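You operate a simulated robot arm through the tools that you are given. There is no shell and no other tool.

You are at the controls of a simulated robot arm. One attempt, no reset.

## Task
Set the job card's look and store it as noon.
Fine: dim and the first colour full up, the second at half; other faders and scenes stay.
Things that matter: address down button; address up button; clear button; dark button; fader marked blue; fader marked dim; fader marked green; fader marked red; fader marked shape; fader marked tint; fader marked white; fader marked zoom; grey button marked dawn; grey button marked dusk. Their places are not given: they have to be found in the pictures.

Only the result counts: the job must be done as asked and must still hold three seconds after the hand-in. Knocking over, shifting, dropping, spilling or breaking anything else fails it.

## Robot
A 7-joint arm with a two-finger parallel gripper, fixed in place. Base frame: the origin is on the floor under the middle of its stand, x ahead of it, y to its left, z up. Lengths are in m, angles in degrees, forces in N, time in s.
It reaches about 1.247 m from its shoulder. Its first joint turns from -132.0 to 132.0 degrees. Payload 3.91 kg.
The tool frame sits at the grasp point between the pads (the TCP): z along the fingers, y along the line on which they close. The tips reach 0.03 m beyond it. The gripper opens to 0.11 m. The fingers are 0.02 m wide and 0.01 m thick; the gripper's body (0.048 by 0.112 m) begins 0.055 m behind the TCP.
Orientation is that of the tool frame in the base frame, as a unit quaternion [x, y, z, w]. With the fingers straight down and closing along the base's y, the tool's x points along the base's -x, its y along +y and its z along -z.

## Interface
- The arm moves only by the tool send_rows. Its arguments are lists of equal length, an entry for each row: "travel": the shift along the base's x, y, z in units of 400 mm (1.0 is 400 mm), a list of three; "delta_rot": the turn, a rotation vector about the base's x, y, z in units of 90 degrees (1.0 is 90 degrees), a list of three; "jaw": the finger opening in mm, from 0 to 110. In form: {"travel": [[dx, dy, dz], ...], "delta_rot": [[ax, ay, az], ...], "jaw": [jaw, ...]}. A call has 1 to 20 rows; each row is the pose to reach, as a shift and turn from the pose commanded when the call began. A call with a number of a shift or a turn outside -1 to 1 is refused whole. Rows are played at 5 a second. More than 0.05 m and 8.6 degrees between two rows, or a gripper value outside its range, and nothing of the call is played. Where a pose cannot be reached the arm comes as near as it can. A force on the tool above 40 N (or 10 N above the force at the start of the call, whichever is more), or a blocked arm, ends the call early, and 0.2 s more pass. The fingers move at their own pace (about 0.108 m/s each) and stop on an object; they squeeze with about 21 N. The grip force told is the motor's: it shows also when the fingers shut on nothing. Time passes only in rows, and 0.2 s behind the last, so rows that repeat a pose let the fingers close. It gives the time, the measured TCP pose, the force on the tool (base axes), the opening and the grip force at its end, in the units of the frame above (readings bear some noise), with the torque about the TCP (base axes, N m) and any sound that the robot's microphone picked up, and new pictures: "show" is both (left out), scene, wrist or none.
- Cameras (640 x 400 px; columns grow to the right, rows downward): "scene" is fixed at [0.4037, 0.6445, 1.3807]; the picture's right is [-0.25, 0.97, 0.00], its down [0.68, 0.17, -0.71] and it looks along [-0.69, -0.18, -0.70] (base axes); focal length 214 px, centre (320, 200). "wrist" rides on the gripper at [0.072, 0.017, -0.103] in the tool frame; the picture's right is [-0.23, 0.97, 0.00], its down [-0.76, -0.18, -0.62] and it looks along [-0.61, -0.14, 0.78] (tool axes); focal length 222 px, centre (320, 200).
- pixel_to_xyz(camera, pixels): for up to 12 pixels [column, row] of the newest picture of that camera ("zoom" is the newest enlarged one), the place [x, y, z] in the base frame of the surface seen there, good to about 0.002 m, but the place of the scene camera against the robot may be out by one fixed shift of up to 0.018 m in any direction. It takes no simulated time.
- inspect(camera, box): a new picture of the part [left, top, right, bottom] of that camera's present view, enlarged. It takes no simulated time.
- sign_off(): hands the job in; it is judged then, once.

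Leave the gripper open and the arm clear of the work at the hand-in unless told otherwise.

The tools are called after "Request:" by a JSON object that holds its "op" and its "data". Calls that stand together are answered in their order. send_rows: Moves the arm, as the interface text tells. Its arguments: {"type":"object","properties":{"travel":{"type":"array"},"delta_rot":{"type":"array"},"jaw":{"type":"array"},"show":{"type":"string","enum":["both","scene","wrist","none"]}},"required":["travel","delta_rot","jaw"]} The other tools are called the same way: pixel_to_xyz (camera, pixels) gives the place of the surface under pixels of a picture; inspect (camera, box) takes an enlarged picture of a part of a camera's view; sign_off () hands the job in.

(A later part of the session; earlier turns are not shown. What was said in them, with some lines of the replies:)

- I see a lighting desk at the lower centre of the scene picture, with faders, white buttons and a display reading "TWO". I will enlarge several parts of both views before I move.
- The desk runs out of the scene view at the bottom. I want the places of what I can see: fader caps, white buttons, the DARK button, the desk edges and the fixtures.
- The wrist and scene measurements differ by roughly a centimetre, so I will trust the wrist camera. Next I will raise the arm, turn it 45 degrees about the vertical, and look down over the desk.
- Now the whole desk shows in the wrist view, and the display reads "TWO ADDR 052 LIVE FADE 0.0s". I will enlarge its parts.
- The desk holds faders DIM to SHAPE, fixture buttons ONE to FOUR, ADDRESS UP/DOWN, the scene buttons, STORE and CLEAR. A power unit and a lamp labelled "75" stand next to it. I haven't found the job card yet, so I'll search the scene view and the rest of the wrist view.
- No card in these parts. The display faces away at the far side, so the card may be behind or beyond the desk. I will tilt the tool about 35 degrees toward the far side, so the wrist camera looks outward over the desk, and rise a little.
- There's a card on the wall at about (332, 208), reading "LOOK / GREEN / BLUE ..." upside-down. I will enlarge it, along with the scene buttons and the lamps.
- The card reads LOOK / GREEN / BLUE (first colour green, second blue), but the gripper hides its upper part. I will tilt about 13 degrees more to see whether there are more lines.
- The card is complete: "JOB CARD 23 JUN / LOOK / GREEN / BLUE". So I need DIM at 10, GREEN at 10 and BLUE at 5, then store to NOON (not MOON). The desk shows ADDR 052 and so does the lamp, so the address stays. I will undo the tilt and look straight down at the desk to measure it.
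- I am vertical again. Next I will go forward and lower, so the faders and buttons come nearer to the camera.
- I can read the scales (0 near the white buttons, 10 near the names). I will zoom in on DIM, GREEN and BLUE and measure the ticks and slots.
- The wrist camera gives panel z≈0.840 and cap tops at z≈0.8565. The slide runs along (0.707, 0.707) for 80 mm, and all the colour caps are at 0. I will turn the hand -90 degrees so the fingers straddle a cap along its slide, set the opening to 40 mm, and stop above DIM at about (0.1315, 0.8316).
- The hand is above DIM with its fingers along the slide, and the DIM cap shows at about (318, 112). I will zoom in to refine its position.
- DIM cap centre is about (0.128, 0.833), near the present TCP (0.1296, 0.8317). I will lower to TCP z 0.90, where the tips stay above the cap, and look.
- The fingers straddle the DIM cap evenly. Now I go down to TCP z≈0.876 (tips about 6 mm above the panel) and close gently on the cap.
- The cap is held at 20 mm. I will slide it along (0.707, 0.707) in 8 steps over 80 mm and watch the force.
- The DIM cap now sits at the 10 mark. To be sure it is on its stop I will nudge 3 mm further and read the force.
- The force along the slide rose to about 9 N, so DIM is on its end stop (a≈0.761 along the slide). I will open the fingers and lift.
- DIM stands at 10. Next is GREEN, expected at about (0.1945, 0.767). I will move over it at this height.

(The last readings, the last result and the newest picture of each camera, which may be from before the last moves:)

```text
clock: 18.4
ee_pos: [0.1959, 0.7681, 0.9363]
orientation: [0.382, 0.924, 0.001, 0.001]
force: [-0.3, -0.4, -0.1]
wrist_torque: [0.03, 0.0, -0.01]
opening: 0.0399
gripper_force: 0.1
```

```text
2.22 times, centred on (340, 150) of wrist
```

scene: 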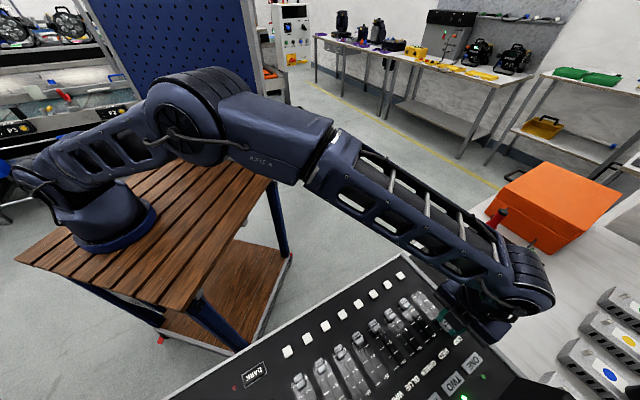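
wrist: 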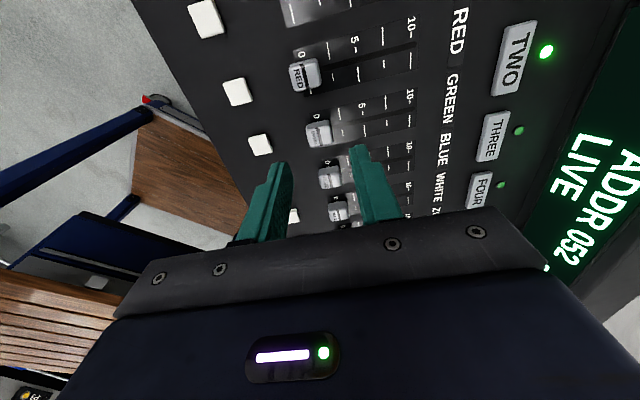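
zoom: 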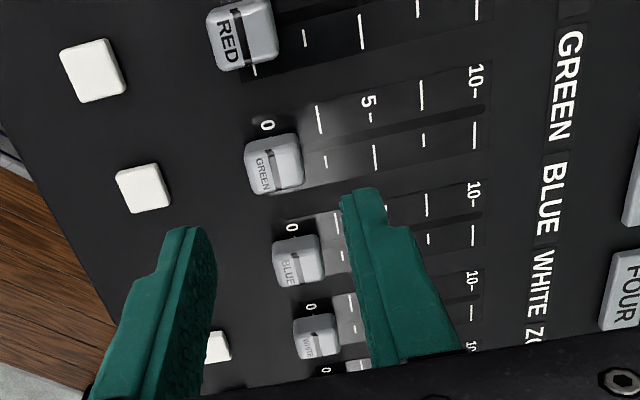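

Request:
{"op": "pixel_to_xyz", "data": {"camera": "zoom", "pixels": [[272, 164], [250, 168], [296, 160], [270, 146], [277, 183], [484, 109], [330, 148], [297, 262], [472, 207]]}}

```text
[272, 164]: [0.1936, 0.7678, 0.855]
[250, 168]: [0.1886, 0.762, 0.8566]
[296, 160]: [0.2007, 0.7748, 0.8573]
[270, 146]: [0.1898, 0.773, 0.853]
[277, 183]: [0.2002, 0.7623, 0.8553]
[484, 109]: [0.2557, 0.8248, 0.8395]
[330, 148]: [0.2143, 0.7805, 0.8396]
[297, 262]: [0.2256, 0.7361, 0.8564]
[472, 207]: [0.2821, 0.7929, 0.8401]
```

GREEN cap centre is about (0.1945, 0.768) and the TCP is at (0.1959, 0.7681), so it is aligned. I lower and close on it.

Request:
{"op": "send_rows", "data": {"travel": [[-0.001, -0.001, -0.05], [-0.002, -0.002, -0.1], [-0.002, -0.002, -0.13], [-0.002, -0.002, -0.15], [-0.002, -0.002, -0.15], [-0.002, -0.002, -0.15], [-0.002, -0.002, -0.15], [-0.002, -0.002, -0.15]], "delta_rot": [[0, 0, 0], [0, 0, 0], [0, 0, 0], [0, 0, 0], [0, 0, 0], [0, 0, 0], [0, 0, 0], [0, 0, 0]], "jaw": [40, 40, 40, 40, 40, 30, 22, 15], "show": "wrist"}}

```text
clock: 20.2
ee_pos: [0.1941, 0.7655, 0.8768]
orientation: [0.383, 0.924, 0.001, 0.0]
force: [0.0, 0.4, 0.1]
wrist_torque: [0.03, -0.01, -0.02]
opening: 0.0202
gripper_force: 45.5
```

wrist: 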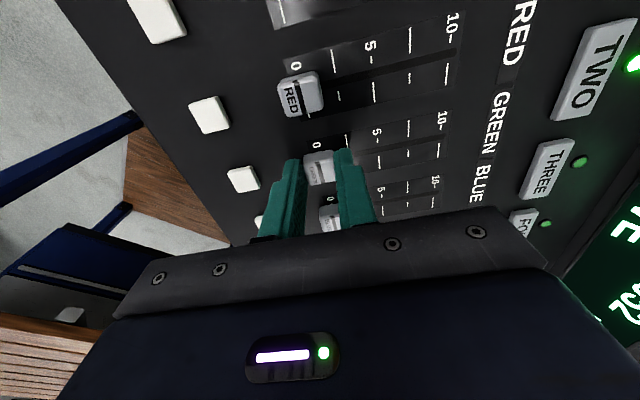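

GREEN is held. I slide it 83 mm along (0.707, 0.707) to its top stop.

Request:
{"op": "send_rows", "data": {"travel": [[0.0177, 0.0177, 0], [0.0354, 0.0354, 0], [0.053, 0.053, 0], [0.0707, 0.0707, 0], [0.0884, 0.0884, 0], [0.106, 0.106, 0], [0.1237, 0.1237, 0], [0.1395, 0.1395, 0], [0.1435, 0.1435, 0], [0.147, 0.147, 0], [0.147, 0.147, 0]], "delta_rot": [[0, 0, 0], [0, 0, 0], [0, 0, 0], [0, 0, 0], [0, 0, 0], [0, 0, 0], [0, 0, 0], [0, 0, 0], [0, 0, 0], [0, 0, 0], [0, 0, 0]], "jaw": [15, 15, 15, 15, 15, 15, 15, 15, 15, 15, 15], "show": "wrist"}}

Request:
{"op": "inspect", "data": {"camera": "wrist", "box": [190, 60, 510, 240]}}

```text
clock: 22.6
ee_pos: [0.2518, 0.8249, 0.8768]
orientation: [0.383, 0.924, 0.0, 0.001]
force: [2.7, -14.6, 7.1]
wrist_torque: [-0.43, -0.11, 0.03]
opening: 0.0205
gripper_force: 44.9
```

wrist: 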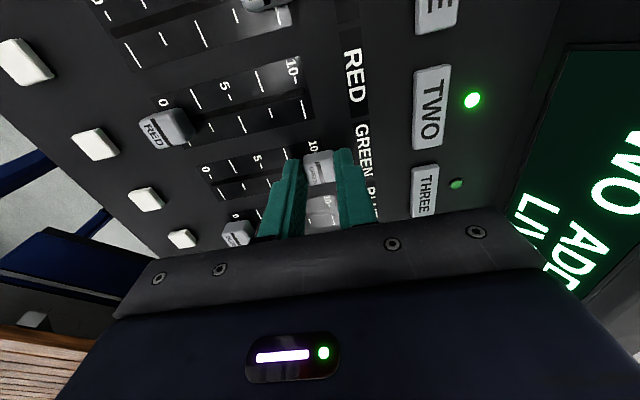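

```text
2.00 times, centred on (350, 150) of wrist
```

zoom: 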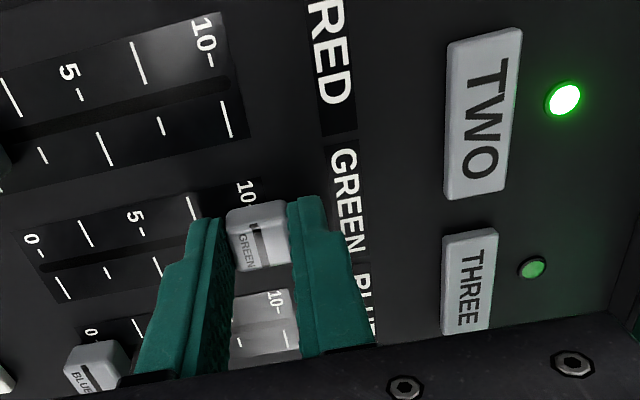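

GREEN is on its stop too (slide coordinate a≈0.7613, backward force about 8 N). I release, lift, and go over BLUE at about (0.227, 0.7347).

Request:
{"op": "send_rows", "data": {"travel": [[0, 0, 0], [0, 0, 0], [0, 0, 0.05], [0, 0, 0.1], [0, 0, 0.15], [-0.015, -0.055, 0.15], [-0.03, -0.11, 0.15], [-0.045, -0.165, 0.15], [-0.062, -0.2255, 0.15], [-0.062, -0.2255, 0.15]], "delta_rot": [[0, 0, 0], [0, 0, 0], [0, 0, 0], [0, 0, 0], [0, 0, 0], [0, 0, 0], [0, 0, 0], [0, 0, 0], [0, 0, 0], [0, 0, 0]], "jaw": [40, 40, 40, 40, 40, 40, 40, 40, 40, 40], "show": "wrist"}}

Request:
{"op": "inspect", "data": {"camera": "wrist", "box": [220, 60, 460, 240]}}

```text
clock: 24.8
ee_pos: [0.2298, 0.7372, 0.9358]
orientation: [0.383, 0.924, 0.001, 0.001]
force: [0.3, 0.5, 0.7]
wrist_torque: [-0.02, 0.01, -0.01]
opening: 0.0399
gripper_force: 0.0
```

wrist: 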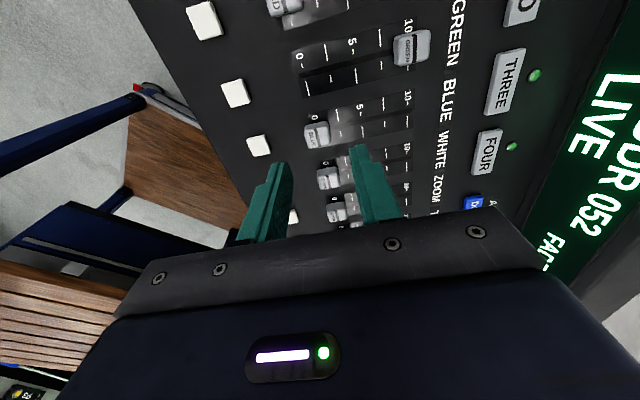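

```text
2.22 times, centred on (340, 150) of wrist
```

zoom: 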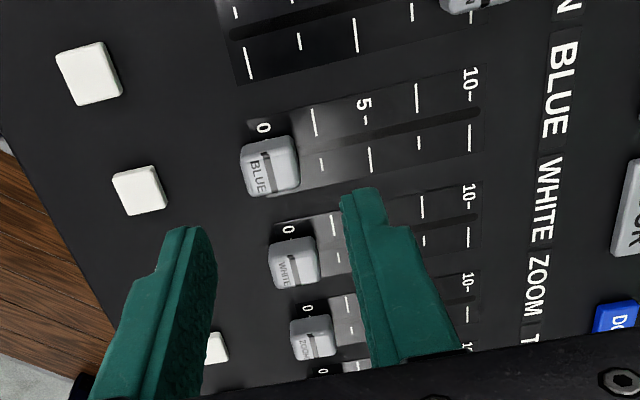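

Request:
{"op": "pixel_to_xyz", "data": {"camera": "zoom", "pixels": [[268, 166], [246, 172], [292, 163], [480, 112], [470, 135], [470, 98], [370, 158], [366, 120], [263, 135], [320, 150], [248, 65], [355, 37]]}}

```text
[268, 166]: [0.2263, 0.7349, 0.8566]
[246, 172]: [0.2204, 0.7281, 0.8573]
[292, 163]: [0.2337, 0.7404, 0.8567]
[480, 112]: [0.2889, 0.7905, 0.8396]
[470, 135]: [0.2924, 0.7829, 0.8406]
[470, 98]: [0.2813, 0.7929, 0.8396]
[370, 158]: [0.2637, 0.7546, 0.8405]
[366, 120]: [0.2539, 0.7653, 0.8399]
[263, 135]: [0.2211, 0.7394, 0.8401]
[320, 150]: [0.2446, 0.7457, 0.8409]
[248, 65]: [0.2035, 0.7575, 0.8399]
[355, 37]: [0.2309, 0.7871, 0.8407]
```

BLUE cap at (0.2265, 0.7347) and the TCP at (0.2298, 0.7372), so I shift y by about -4 mm while lowering, then close. The 5 tick lies at slide coordinate a≈0.7203.

Request:
{"op": "send_rows", "data": {"travel": [[-0.003, -0.008, -0.05], [-0.003, -0.01, -0.1], [-0.003, -0.01, -0.13], [-0.003, -0.01, -0.15], [-0.003, -0.01, -0.15], [-0.003, -0.01, -0.15], [-0.003, -0.01, -0.15], [-0.003, -0.01, -0.15]], "delta_rot": [[0, 0, 0], [0, 0, 0], [0, 0, 0], [0, 0, 0], [0, 0, 0], [0, 0, 0], [0, 0, 0], [0, 0, 0]], "jaw": [40, 40, 40, 40, 40, 30, 22, 15], "show": "wrist"}}

```text
clock: 26.6
ee_pos: [0.2288, 0.7324, 0.8753]
orientation: [0.383, 0.924, 0.001, 0.0]
force: [3.2, 5.2, -1.5]
wrist_torque: [0.17, -0.03, 0.01]
opening: 0.0202
gripper_force: 45.2
```

wrist: 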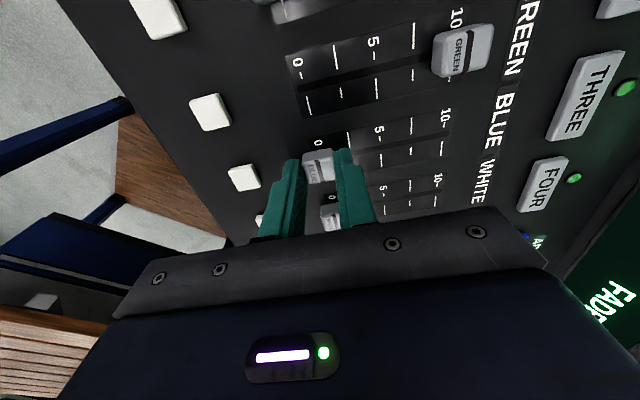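

BLUE is held at its 0 stop (a≈0.680). I slide 40.5 mm to the 5 mark and read the pose.

Request:
{"op": "send_rows", "data": {"travel": [[0.0177, 0.0177, 0], [0.0354, 0.0354, 0], [0.053, 0.053, 0], [0.066, 0.066, 0], [0.0716, 0.0716, 0], [0.0716, 0.0716, 0]], "delta_rot": [[0, 0, 0], [0, 0, 0], [0, 0, 0], [0, 0, 0], [0, 0, 0], [0, 0, 0]], "jaw": [15, 15, 15, 15, 15, 15], "show": "wrist"}}

Request:
{"op": "inspect", "data": {"camera": "wrist", "box": [230, 90, 430, 240]}}

```text
clock: 28.0
ee_pos: [0.2566, 0.7605, 0.8762]
orientation: [0.382, 0.924, 0.0, 0.0]
force: [1.9, -2.7, -12.9]
wrist_torque: [0.03, 0.03, -0.02]
opening: 0.0203
gripper_force: 44.5
```

wrist: 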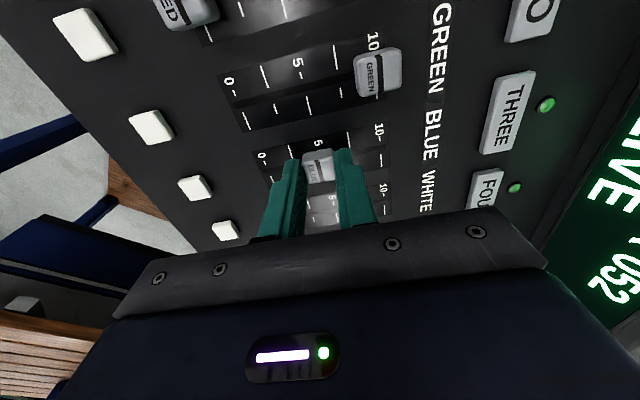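

```text
2.67 times, centred on (330, 165) of wrist
```

zoom: 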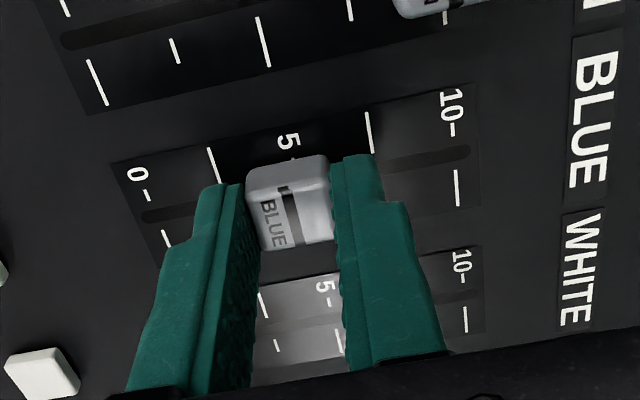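

Request:
{"op": "pixel_to_xyz", "data": {"camera": "zoom", "pixels": [[286, 195], [292, 215], [283, 188], [211, 163], [369, 132], [457, 188], [166, 238], [146, 196], [452, 130], [264, 302]]}}

Request:
{"op": "send_rows", "data": {"travel": [[0, 0, 0], [0, 0, 0]], "delta_rot": [[0, 0, 0], [0, 0, 0]], "jaw": [15, 15], "show": "none"}}

```text
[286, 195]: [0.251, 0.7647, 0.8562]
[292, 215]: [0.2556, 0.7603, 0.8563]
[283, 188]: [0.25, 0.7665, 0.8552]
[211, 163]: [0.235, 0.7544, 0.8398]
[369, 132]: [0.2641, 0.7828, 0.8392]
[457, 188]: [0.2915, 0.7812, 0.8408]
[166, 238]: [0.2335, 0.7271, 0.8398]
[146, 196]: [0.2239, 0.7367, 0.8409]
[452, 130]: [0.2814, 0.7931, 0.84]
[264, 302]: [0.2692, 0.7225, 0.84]
```

```text
clock: 28.6
ee_pos: [0.2556, 0.7607, 0.875]
orientation: [0.383, 0.924, 0.0, 0.0]
force: [3.1, -3.0, -15.7]
wrist_torque: [-0.16, -0.15, 0.01]
opening: 0.0202
gripper_force: 45.2
```

The line reads a≈0.7184, while the middle of the ticks is about 0.7197, so it is roughly 1 mm short. I nudge +1.2 mm, then open and lift for a clear view.

Request:
{"op": "send_rows", "data": {"travel": [[0.0021, 0.0021, 0], [0.0021, 0.0021, 0], [0.0021, 0.0021, 0]], "delta_rot": [[0, 0, 0], [0, 0, 0], [0, 0, 0]], "jaw": [15, 15, 15], "show": "none"}}

Request:
{"op": "send_rows", "data": {"travel": [[0, 0, 0], [0, 0, 0], [0, 0, 0.05], [0, 0, 0.1], [0, 0, 0.15]], "delta_rot": [[0, 0, 0], [0, 0, 0], [0, 0, 0], [0, 0, 0], [0, 0, 0]], "jaw": [40, 40, 40, 40, 40], "show": "wrist"}}

Request:
{"op": "inspect", "data": {"camera": "wrist", "box": [230, 60, 430, 240]}}

```text
clock: 29.4
ee_pos: [0.2579, 0.7611, 0.877]
orientation: [0.383, 0.924, 0.001, 0.0]
force: [3.0, -3.0, -9.6]
wrist_torque: [-0.05, 0.02, -0.01]
opening: 0.0202
gripper_force: 45.0
```

```text
clock: 30.6
ee_pos: [0.2562, 0.7592, 0.9361]
orientation: [0.383, 0.924, 0.0, 0.0]
force: [0.0, 0.4, 0.5]
wrist_torque: [-0.03, -0.02, -0.01]
opening: 0.04
gripper_force: 0.1
```

wrist: 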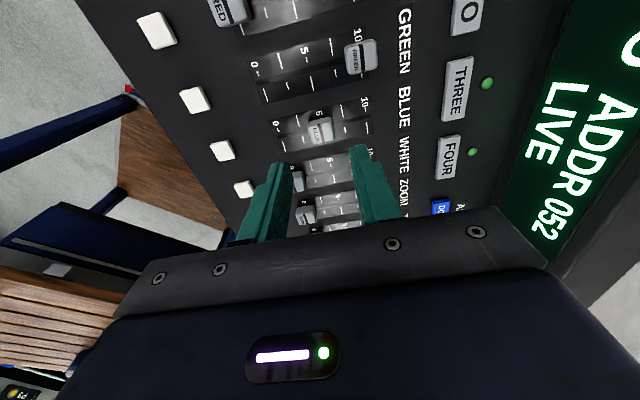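

```text
2.22 times, centred on (330, 150) of wrist
```

zoom: 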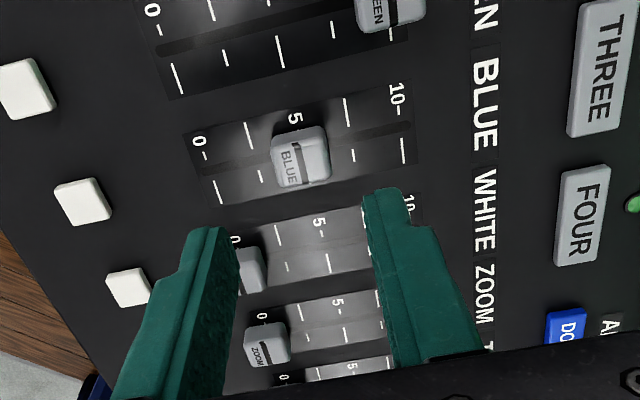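

Request:
{"op": "pixel_to_xyz", "data": {"camera": "zoom", "pixels": [[298, 155], [301, 170], [296, 147], [250, 137], [346, 113], [218, 190], [403, 150], [205, 158], [402, 112], [260, 177], [353, 156], [270, 340]]}}

Request:
{"op": "inspect", "data": {"camera": "wrist", "box": [420, 0, 640, 220]}}

```text
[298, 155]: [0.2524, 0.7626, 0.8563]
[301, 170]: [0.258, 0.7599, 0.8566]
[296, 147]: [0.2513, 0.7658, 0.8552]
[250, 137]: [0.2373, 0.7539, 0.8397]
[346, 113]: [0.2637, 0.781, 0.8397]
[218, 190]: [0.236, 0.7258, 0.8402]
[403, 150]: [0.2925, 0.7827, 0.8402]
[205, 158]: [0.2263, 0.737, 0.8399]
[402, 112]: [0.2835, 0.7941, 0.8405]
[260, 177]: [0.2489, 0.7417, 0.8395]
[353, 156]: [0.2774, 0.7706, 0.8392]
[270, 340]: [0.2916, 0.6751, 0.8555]
```

```text
1.82 times, centred on (530, 110) of wrist
```

zoom: 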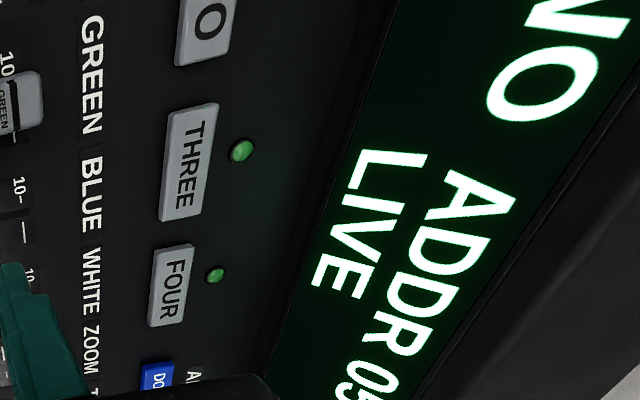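

Request:
{"op": "inspect", "data": {"camera": "wrist", "box": [265, 90, 385, 165]}}

```text
5.33 times, centred on (325, 128) of wrist
```

zoom: 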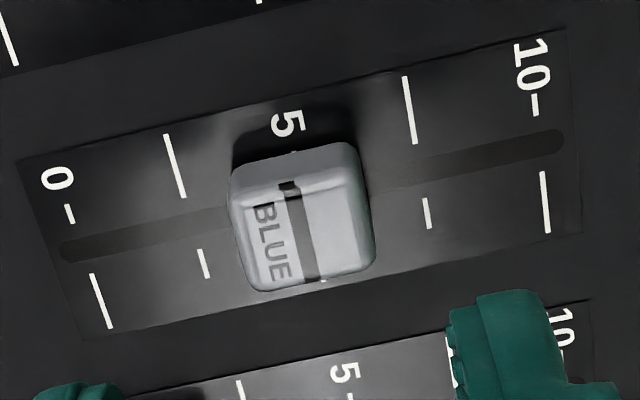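

Request:
{"op": "pixel_to_xyz", "data": {"camera": "zoom", "pixels": [[303, 234], [294, 210], [310, 260], [70, 213], [535, 105], [101, 300], [545, 202], [174, 165], [409, 110], [204, 264], [427, 213], [68, 250]]}}

Request:
{"op": "pixel_to_xyz", "data": {"camera": "zoom", "pixels": [[560, 140], [293, 152], [323, 279], [236, 230], [368, 200], [240, 260], [370, 240]]}}

```text
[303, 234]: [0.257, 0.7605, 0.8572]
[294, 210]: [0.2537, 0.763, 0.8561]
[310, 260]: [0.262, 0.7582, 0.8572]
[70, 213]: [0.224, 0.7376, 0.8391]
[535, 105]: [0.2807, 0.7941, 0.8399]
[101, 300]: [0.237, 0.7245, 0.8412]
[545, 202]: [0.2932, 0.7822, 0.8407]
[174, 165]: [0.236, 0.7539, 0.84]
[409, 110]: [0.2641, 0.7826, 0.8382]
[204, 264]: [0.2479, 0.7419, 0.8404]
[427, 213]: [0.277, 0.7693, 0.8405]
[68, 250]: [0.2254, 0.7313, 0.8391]
```

```text
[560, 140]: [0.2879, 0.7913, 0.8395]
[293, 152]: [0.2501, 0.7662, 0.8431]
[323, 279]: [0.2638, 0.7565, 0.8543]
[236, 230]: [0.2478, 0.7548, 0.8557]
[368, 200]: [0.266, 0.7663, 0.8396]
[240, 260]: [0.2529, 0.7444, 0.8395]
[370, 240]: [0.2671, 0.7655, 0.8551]
```

The BLUE line reads a≈0.720 and the tick middle is 0.7201, so it's at 50 %. All three faders are set. Next I will lift, turn back by +90 degrees and travel over the right end of the desk to look at STORE and NOON.

Request:
{"op": "send_rows", "data": {"travel": [[0, 0, 0.08], [0.03, -0.02, 0.15], [0.09, -0.07, 0.2], [0.15, -0.13, 0.25], [0.22, -0.19, 0.3], [0.29, -0.25, 0.33], [0.36, -0.31, 0.36], [0.43, -0.37, 0.38], [0.5, -0.43, 0.4], [0.57, -0.49, 0.41], [0.64, -0.55, 0.41], [0.71, -0.61, 0.41], [0.78, -0.67, 0.41], [0.85, -0.73, 0.41], [0.88, -0.75, 0.41]], "delta_rot": [[0, 0, 0], [0, 0, 0.05], [0, 0, 0.13], [0, 0, 0.21], [0, 0, 0.29], [0, 0, 0.37], [0, 0, 0.45], [0, 0, 0.53], [0, 0, 0.61], [0, 0, 0.69], [0, 0, 0.77], [0, 0, 0.85], [0, 0, 0.93], [0, 0, 1.0], [0, 0, 1.0]], "jaw": [40, 30, 20, 10, 0, 0, 0, 0, 0, 0, 0, 0, 0, 0, 0]}}

```text
clock: 33.8
ee_pos: [0.6078, 0.4605, 1.1006]
orientation: [-0.384, 0.923, 0.0, 0.0]
force: [0.0, 0.5, -0.2]
wrist_torque: [-0.04, -0.03, 0.0]
opening: 0.0
gripper_force: 21.1
```

scene: 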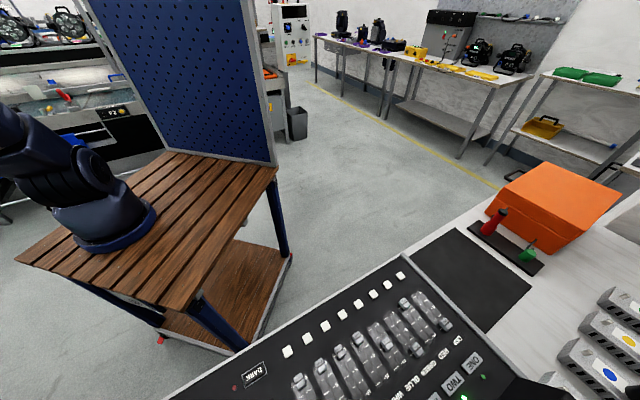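
wrist: 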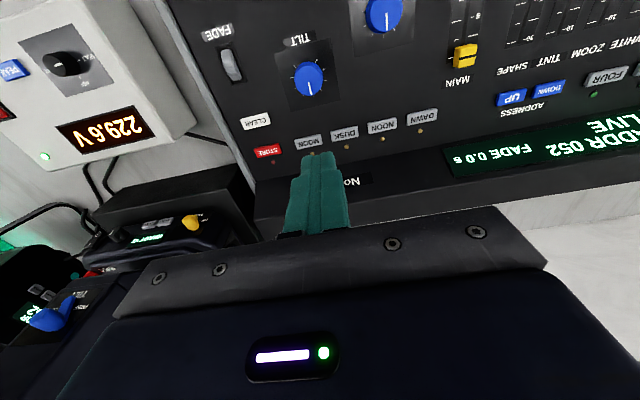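

Now the buttons are close: STORE at (267,152), MOON (309,142), DUSK (344,134), NOON (382,126), DAWN (422,117). I zoom to read and measure them.

Request:
{"op": "inspect", "data": {"camera": "wrist", "box": [230, 90, 450, 210]}}

Request:
{"op": "inspect", "data": {"camera": "scene", "box": [270, 260, 500, 400]}}

Request:
{"op": "pixel_to_xyz", "data": {"camera": "wrist", "pixels": [[267, 152], [309, 142], [344, 134], [382, 126], [422, 117], [257, 121], [365, 181], [300, 210], [190, 225], [100, 130], [230, 180], [480, 150]]}}

```text
2.91 times, centred on (340, 150) of wrist
```

zoom: 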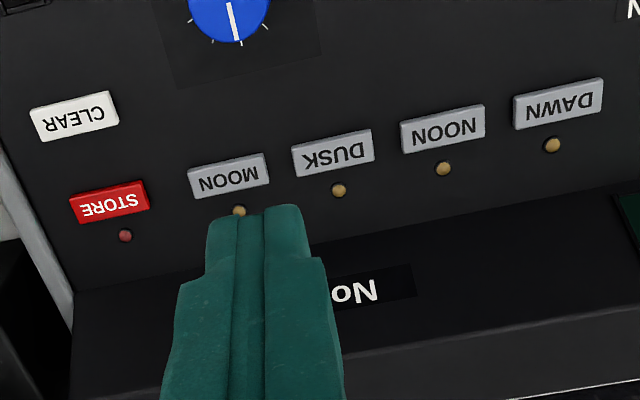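

```text
2.78 times, centred on (385, 330) of scene
```

zoom: 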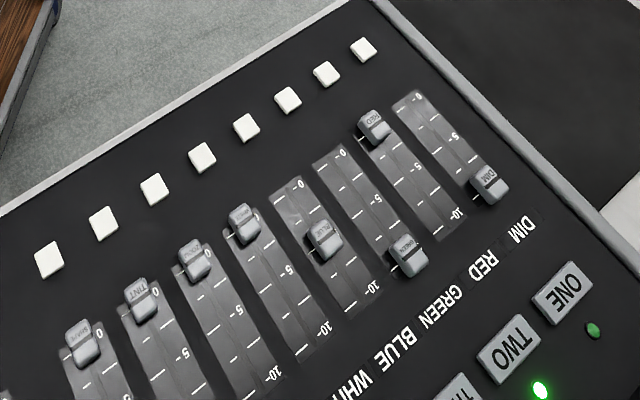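

```text
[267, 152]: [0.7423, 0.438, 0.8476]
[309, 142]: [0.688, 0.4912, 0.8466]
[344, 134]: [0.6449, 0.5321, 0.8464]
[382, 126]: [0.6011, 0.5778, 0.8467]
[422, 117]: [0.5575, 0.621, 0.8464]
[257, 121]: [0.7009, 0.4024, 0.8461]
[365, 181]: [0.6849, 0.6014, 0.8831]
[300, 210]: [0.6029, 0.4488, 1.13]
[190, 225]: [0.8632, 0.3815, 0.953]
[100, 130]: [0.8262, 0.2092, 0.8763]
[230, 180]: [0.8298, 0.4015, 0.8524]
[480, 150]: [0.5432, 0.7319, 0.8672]
```

The faders are right: DIM and GREEN at 10, BLUE at 5, the rest at 0. Before pressing STORE at (0.742, 0.438), I check how near and how tall the lamp equipment beside it is.

Request:
{"op": "pixel_to_xyz", "data": {"camera": "wrist", "pixels": [[50, 320], [160, 240], [100, 270], [30, 250], [170, 200], [220, 215], [190, 165], [60, 155], [150, 60], [195, 222], [130, 215], [255, 185]]}}

Request:
{"op": "inspect", "data": {"camera": "wrist", "box": [0, 120, 260, 350]}}

```text
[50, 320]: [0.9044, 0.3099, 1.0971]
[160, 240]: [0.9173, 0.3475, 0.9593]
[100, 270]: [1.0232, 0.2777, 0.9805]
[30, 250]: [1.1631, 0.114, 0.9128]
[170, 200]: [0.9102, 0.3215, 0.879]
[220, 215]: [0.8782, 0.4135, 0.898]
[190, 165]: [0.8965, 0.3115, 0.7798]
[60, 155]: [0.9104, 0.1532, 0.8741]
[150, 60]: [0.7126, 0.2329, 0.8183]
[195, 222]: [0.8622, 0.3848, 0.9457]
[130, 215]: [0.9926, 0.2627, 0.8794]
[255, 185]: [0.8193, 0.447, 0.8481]
```

```text
1.74 times, centred on (130, 235) of wrist
```

zoom: 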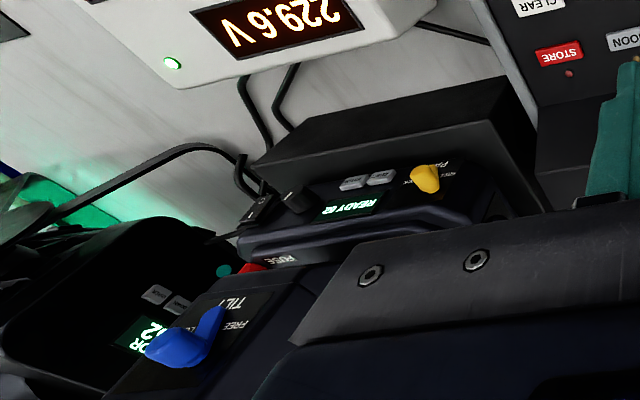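

The lamp yoke stands about 0.17 m to the right of STORE, which leaves room for the hand. I check where the small lamps beside STORE and NOON sit, so the fingertip misses them.

Request:
{"op": "inspect", "data": {"camera": "wrist", "box": [245, 100, 405, 190]}}

```text
4.00 times, centred on (325, 145) of wrist
```

zoom: 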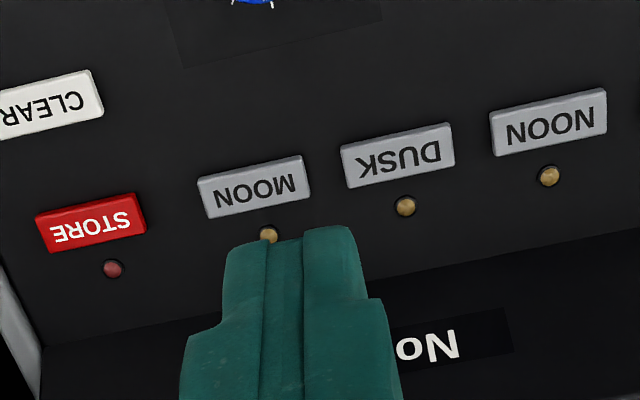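

Request:
{"op": "pixel_to_xyz", "data": {"camera": "zoom", "pixels": [[90, 222], [42, 232], [140, 212], [92, 206], [98, 238], [112, 268], [548, 122], [496, 134], [600, 110], [549, 176], [545, 103], [552, 145]]}}

```text
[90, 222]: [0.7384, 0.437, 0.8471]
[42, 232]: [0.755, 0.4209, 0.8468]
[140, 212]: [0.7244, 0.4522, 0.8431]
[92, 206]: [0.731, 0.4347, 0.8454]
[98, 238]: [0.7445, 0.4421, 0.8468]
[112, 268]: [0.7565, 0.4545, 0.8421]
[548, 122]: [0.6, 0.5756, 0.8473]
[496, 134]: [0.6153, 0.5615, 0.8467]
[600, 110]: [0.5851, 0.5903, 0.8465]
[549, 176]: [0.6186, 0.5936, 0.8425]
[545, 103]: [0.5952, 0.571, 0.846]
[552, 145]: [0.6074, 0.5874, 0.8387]
```

STORE is centred at about (0.739, 0.437) with its lamp 25 mm beyond. NOON is centred at (0.600, 0.576). I move with closed fingers over STORE, stopping with the tips about 25 mm above it.

Request:
{"op": "send_rows", "data": {"travel": [[0.1, -0.02, 0], [0.2, -0.04, 0], [0.3255, -0.0615, 0], [0.3255, -0.0615, -0.1], [0.3255, -0.0615, -0.2], [0.3255, -0.0615, -0.3], [0.3255, -0.0615, -0.4], [0.3255, -0.0615, -0.489], [0.3255, -0.0615, -0.489]], "delta_rot": [[0, 0, 0], [0, 0, 0], [0, 0, 0], [0, 0, 0], [0, 0, 0], [0, 0, 0], [0, 0, 0], [0, 0, 0], [0, 0, 0]], "jaw": [0, 0, 0, 0, 0, 0, 0, 0, 0], "show": "wrist"}}

Request:
{"op": "inspect", "data": {"camera": "wrist", "box": [220, 80, 440, 240]}}

```text
refused: row 3 steps farther than a row can; nothing moved
```

```text
2.50 times, centred on (330, 160) of wrist
```

zoom: 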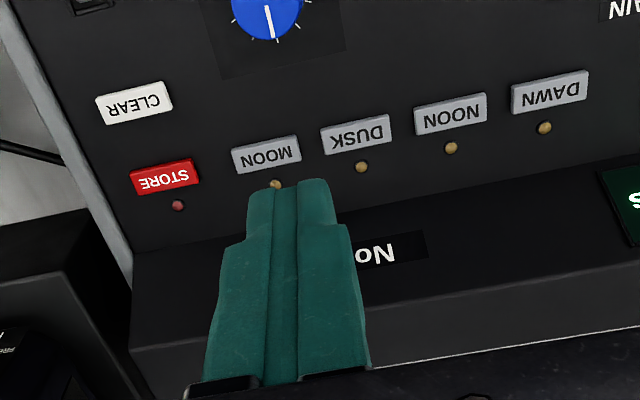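

The third row stepped too far, so nothing moved. I send the same path again with smaller steps.

Request:
{"op": "send_rows", "data": {"travel": [[0.08, -0.015, 0], [0.16, -0.03, 0], [0.24, -0.045, 0], [0.3255, -0.0615, 0], [0.3255, -0.0615, -0.1], [0.3255, -0.0615, -0.2], [0.3255, -0.0615, -0.3], [0.3255, -0.0615, -0.4], [0.3255, -0.0615, -0.489], [0.3255, -0.0615, -0.489]], "delta_rot": [[0, 0, 0], [0, 0, 0], [0, 0, 0], [0, 0, 0], [0, 0, 0], [0, 0, 0], [0, 0, 0], [0, 0, 0], [0, 0, 0], [0, 0, 0]], "jaw": [0, 0, 0, 0, 0, 0, 0, 0, 0, 0], "show": "wrist"}}

Request:
{"op": "inspect", "data": {"camera": "wrist", "box": [220, 80, 440, 240]}}

```text
clock: 36.0
ee_pos: [0.7396, 0.4356, 0.905]
orientation: [-0.383, 0.924, 0.001, 0.0]
force: [-0.3, 0.4, -0.3]
wrist_torque: [0.0, -0.01, -0.01]
opening: 0.0
gripper_force: 21.2
```

wrist: 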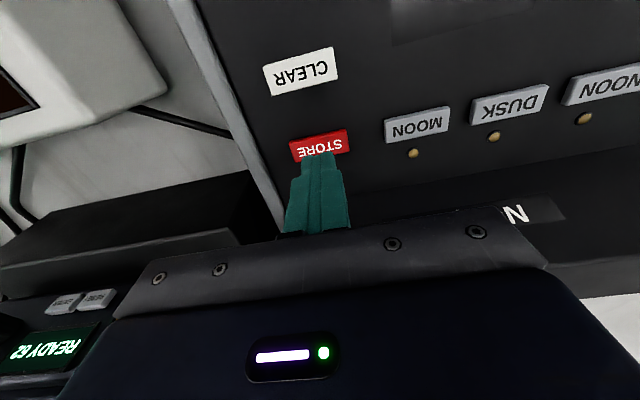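

```text
2.50 times, centred on (330, 160) of wrist
```

zoom: 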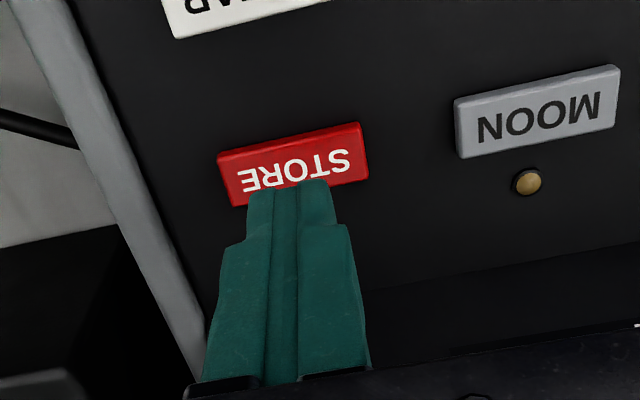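

The tip is centred over STORE. I press down in small steps to TCP z≈0.874 and read force and sound.

Request:
{"op": "send_rows", "data": {"travel": [[0, 0, -0.03], [0, 0, -0.055], [0, 0, -0.066], [0, 0, -0.072], [0, 0, -0.078]], "delta_rot": [[0, 0, 0], [0, 0, 0], [0, 0, 0], [0, 0, 0], [0, 0, 0]], "jaw": [0, 0, 0, 0, 0], "show": "wrist"}}

```text
clock: 37.2
ee_pos: [0.7382, 0.4357, 0.8734]
orientation: [-0.383, 0.924, 0.001, 0.0]
force: [-0.3, 0.3, 4.4]
wrist_torque: [-0.01, -0.01, 0.0]
opening: 0.0002
gripper_force: 21.3
heard: click
```

wrist: 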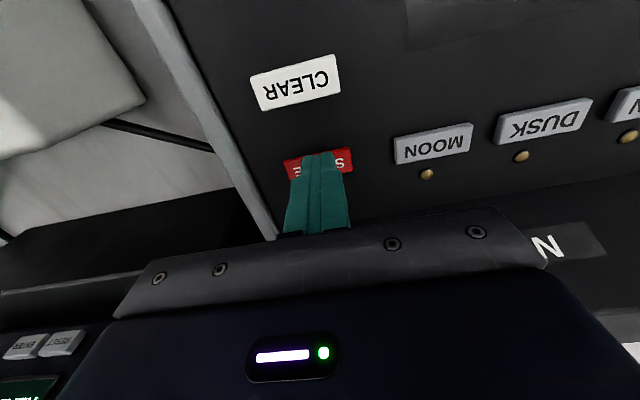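

A click was heard. I lift straight up and check the STORE lamp.

Request:
{"op": "send_rows", "data": {"travel": [[0, 0, 0.06], [0, 0, 0.15], [0, 0, 0.25]], "delta_rot": [[0, 0, 0], [0, 0, 0], [0, 0, 0]], "jaw": [0, 0, 0], "show": "wrist"}}

Request:
{"op": "inspect", "data": {"camera": "wrist", "box": [240, 60, 640, 240]}}

```text
clock: 38.0
ee_pos: [0.7404, 0.4373, 0.973]
orientation: [-0.382, 0.924, 0.001, -0.002]
force: [-0.2, -0.9, -0.4]
wrist_torque: [0.02, 0.0, -0.02]
opening: 0.0002
gripper_force: 21.2
```

wrist: 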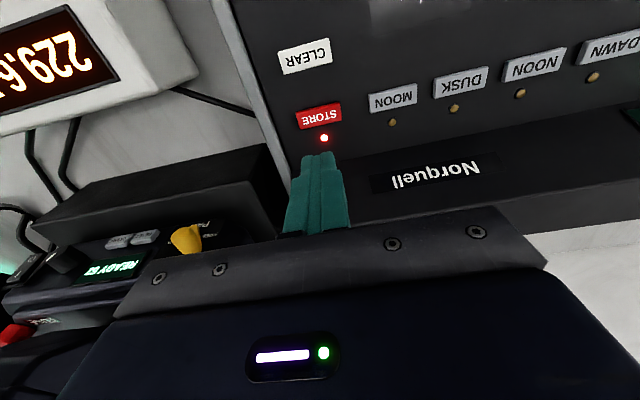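

```text
1.60 times, centred on (440, 150) of wrist
```

zoom: 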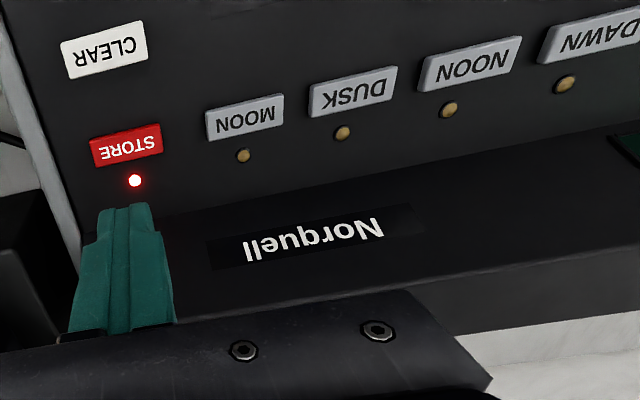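

The STORE lamp is lit, so the desk is armed. NOON is the third grey button from STORE (MOON, DUSK, NOON, DAWN), at about (0.600, 0.576). I move over it at this height, then down to 25 mm above.

Request:
{"op": "send_rows", "data": {"travel": [[-0.06, 0.06, 0], [-0.12, 0.12, 0], [-0.18, 0.18, 0], [-0.24, 0.24, 0], [-0.3, 0.3, 0], [-0.349, 0.3475, 0], [-0.349, 0.3475, -0.08], [-0.349, 0.3475, -0.165]], "delta_rot": [[0, 0, 0], [0, 0, 0], [0, 0, 0], [0, 0, 0], [0, 0, 0], [0, 0, 0], [0, 0, 0], [0, 0, 0]], "jaw": [0, 0, 0, 0, 0, 0, 0, 0], "show": "wrist"}}

Request:
{"op": "inspect", "data": {"camera": "wrist", "box": [180, 60, 480, 240]}}

```text
clock: 39.8
ee_pos: [0.5975, 0.5762, 0.9096]
orientation: [-0.382, 0.924, 0.001, 0.001]
force: [-0.2, 0.1, -0.7]
wrist_torque: [-0.01, -0.02, 0.02]
opening: 0.0002
gripper_force: 20.8
```

wrist: 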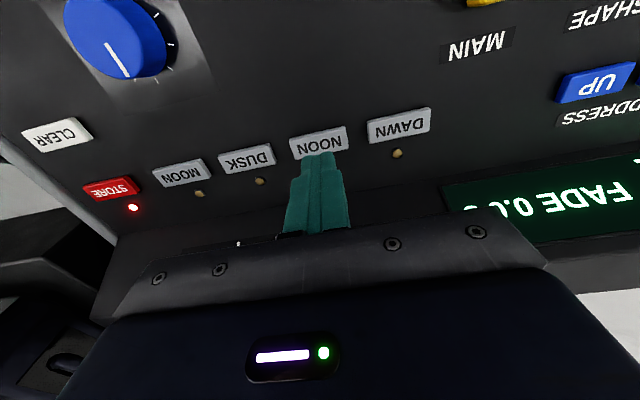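

```text
2.13 times, centred on (330, 150) of wrist
```

zoom: 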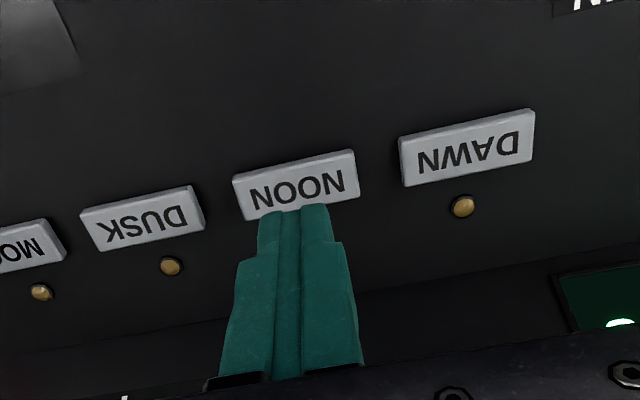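

The tip is over NOON, and the STORE lamp is still red at (133, 207). I press down to TCP z≈0.8735.

Request:
{"op": "send_rows", "data": {"travel": [[0, 0, -0.04], [0, 0, -0.065], [0, 0, -0.076], [0, 0, -0.083], [0, 0, -0.089]], "delta_rot": [[0, 0, 0], [0, 0, 0], [0, 0, 0], [0, 0, 0], [0, 0, 0]], "jaw": [0, 0, 0, 0, 0], "show": "wrist"}}

```text
clock: 41.0
ee_pos: [0.5995, 0.5751, 0.8733]
orientation: [-0.382, 0.924, 0.001, 0.0]
force: [2.0, -0.7, 10.8]
wrist_torque: [-0.02, -0.03, 0.09]
opening: 0.0
gripper_force: 21.3
heard: click
```

wrist: 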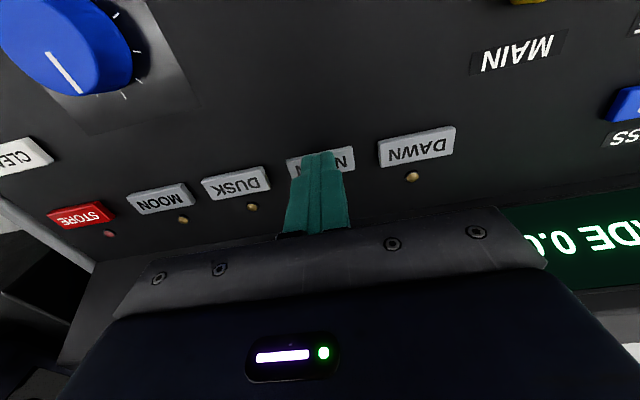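

Another click, and the STORE lamp has gone out. I lift straight up to see the lamps and the display.

Request:
{"op": "send_rows", "data": {"travel": [[0, 0, 0.06], [0, 0, 0.16], [0, 0, 0.27], [-0.06, -0.06, 0.38], [-0.12, -0.12, 0.48], [-0.18, -0.18, 0.56]], "delta_rot": [[0, 0, 0], [0, 0, 0], [0, 0, 0], [0, 0, 0], [0, 0, 0], [0, 0, 0]], "jaw": [0, 0, 0, 0, 0, 0]}}

Request:
{"op": "inspect", "data": {"camera": "wrist", "box": [200, 50, 640, 260]}}

```text
refused: row 4 steps farther than a row can; nothing moved
```

```text
1.45 times, centred on (420, 155) of wrist
```

zoom: 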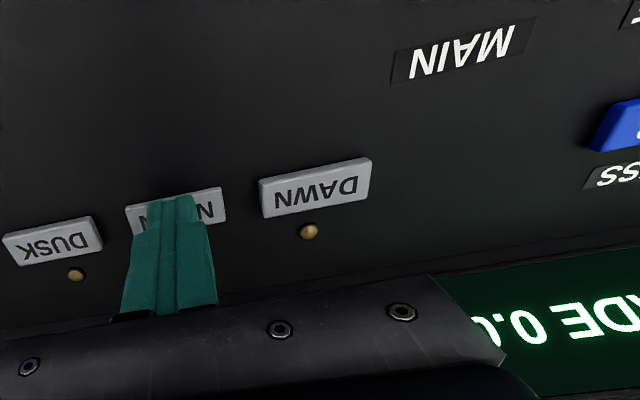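

The fourth row was too long, so nothing moved. Same lift with smaller steps.

Request:
{"op": "send_rows", "data": {"travel": [[0, 0, 0.06], [0, 0, 0.15], [0, 0, 0.24], [-0.03, -0.03, 0.32], [-0.07, -0.07, 0.4], [-0.11, -0.11, 0.48], [-0.15, -0.15, 0.56]], "delta_rot": [[0, 0, 0], [0, 0, 0], [0, 0, 0], [0, 0, 0], [0, 0, 0], [0, 0, 0], [0, 0, 0]], "jaw": [0, 0, 0, 0, 0, 0, 0]}}

Request:
{"op": "inspect", "data": {"camera": "wrist", "box": [200, 50, 640, 260]}}

```text
clock: 42.6
ee_pos: [0.5381, 0.515, 1.0973]
orientation: [-0.383, 0.924, 0.0, -0.001]
force: [0.3, 0.7, -1.1]
wrist_torque: [-0.02, 0.01, -0.01]
opening: 0.0
gripper_force: 20.5
```

scene: 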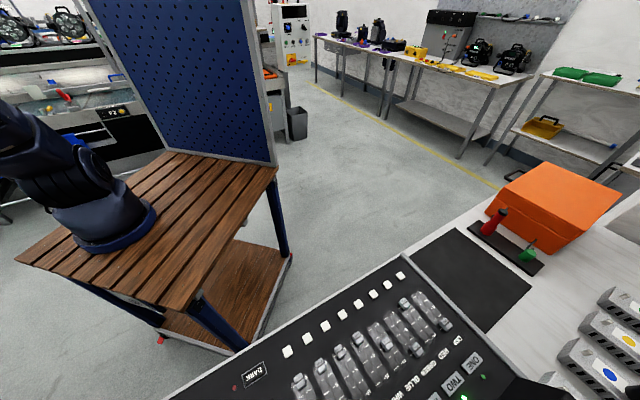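
wrist: 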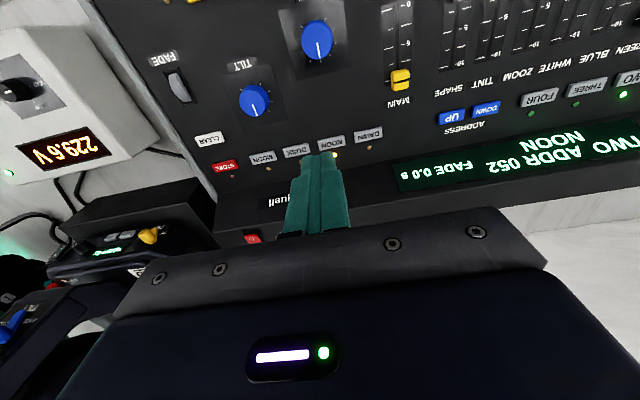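

```text
1.45 times, centred on (420, 155) of wrist
```

zoom: 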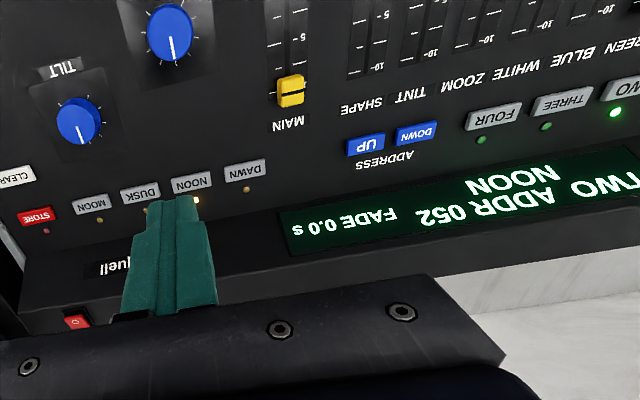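

The display now reads "TWO ADDR 052 NOON FADE 0.0 s", the NOON lamp is lit and STORE is off. I open the gripper and withdraw the arm off the desk, high up, for a final look.

Request:
{"op": "send_rows", "data": {"travel": [[-0.09, 0, 0.03], [-0.18, 0, 0.07], [-0.27, 0, 0.11], [-0.36, 0, 0.15], [-0.45, 0, 0.19], [-0.54, 0, 0.23], [-0.63, 0, 0.26], [-0.72, 0.0, 0.28], [-0.81, 0.0, 0.3], [-0.86, 0.0, 0.32], [-0.86, 0, 0.32]], "delta_rot": [[0, 0, 0], [0, 0, 0], [0, 0, 0], [0, 0, 0], [0, 0, 0], [0, 0, 0], [0, 0, 0], [0, 0, 0], [0, 0, 0], [0, 0, 0], [0, 0, 0]], "jaw": [0, 0, 20, 40, 60, 80, 100, 110, 110, 110, 110]}}

Request:
{"op": "inspect", "data": {"camera": "wrist", "box": [100, 50, 480, 260]}}

Request:
{"op": "inspect", "data": {"camera": "scene", "box": [220, 250, 500, 400]}}

```text
clock: 45.0
ee_pos: [0.1956, 0.5149, 1.2247]
orientation: [-0.383, 0.924, 0.0, 0.0]
force: [0.3, -0.1, -0.5]
wrist_torque: [0.01, 0.0, -0.02]
opening: 0.11
gripper_force: 0.1
```

scene: 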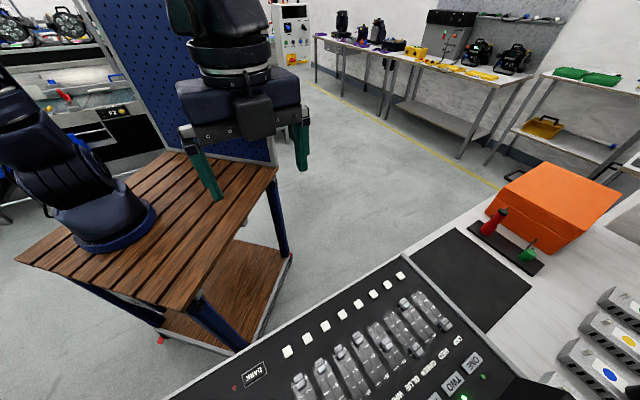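
wrist: 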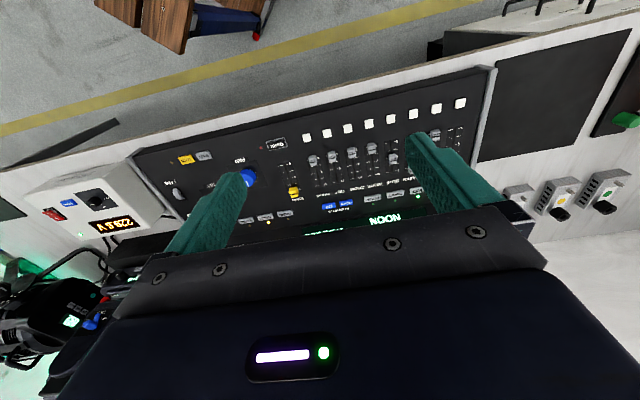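

```text
1.68 times, centred on (290, 155) of wrist
```

zoom: 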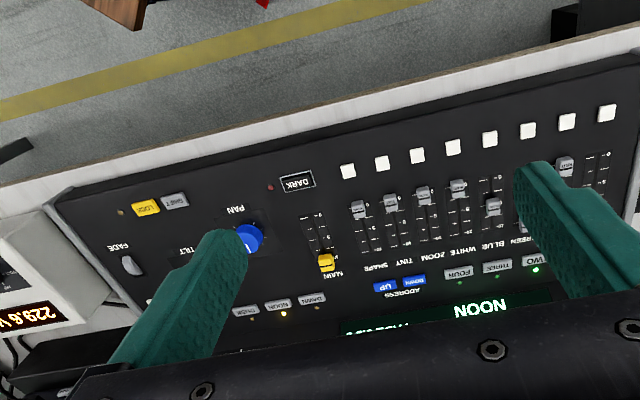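

```text
2.29 times, centred on (360, 325) of scene
```

zoom: 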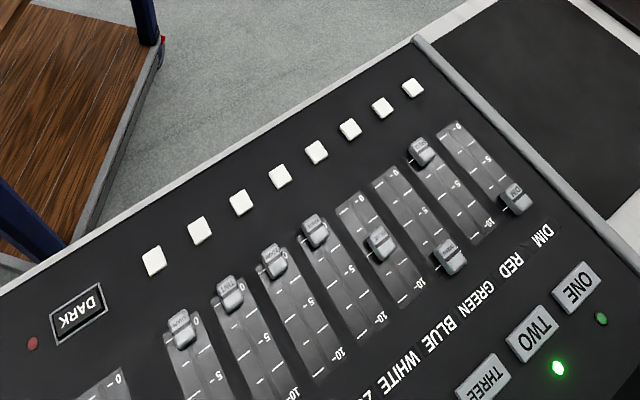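

Everything agrees: DIM and GREEN at 10, BLUE at 5, the other faders unmoved. The display shows NOON with its lamp lit, and DARK, LOCK and STORE are off. The gripper is open and the arm is clear, so I hand in the job.

Request:
{"op": "sign_off", "data": {}}

```text
The job is handed in.
```

I set the job card's look on the desk, stored it as NOON and handed the job in. I haven't had a verdict back.

- **Card:** it reads LOOK / GREEN / BLUE, so green is the first colour and blue the second.
- **Faders:** DIM and GREEN are both pushed to their top stops at 10. BLUE sits on the 5 mark, measured within about 1 mm of half. RED, WHITE, ZOOM, TINT and SHAPE are still at 0, and MAIN is still at 10.
- **Store:** I pressed STORE and its lamp lit, then pressed NOON (not MOON). The STORE lamp went out, the NOON lamp lit, and the display now reads "TWO ADDR 052 NOON FADE 0.0 s".
- **Left alone:** the address already matched the lamp at 052, so I didn't touch ADDRESS UP or DOWN. I pressed no other buttons.

The gripper is open and the arm is clear of the desk.
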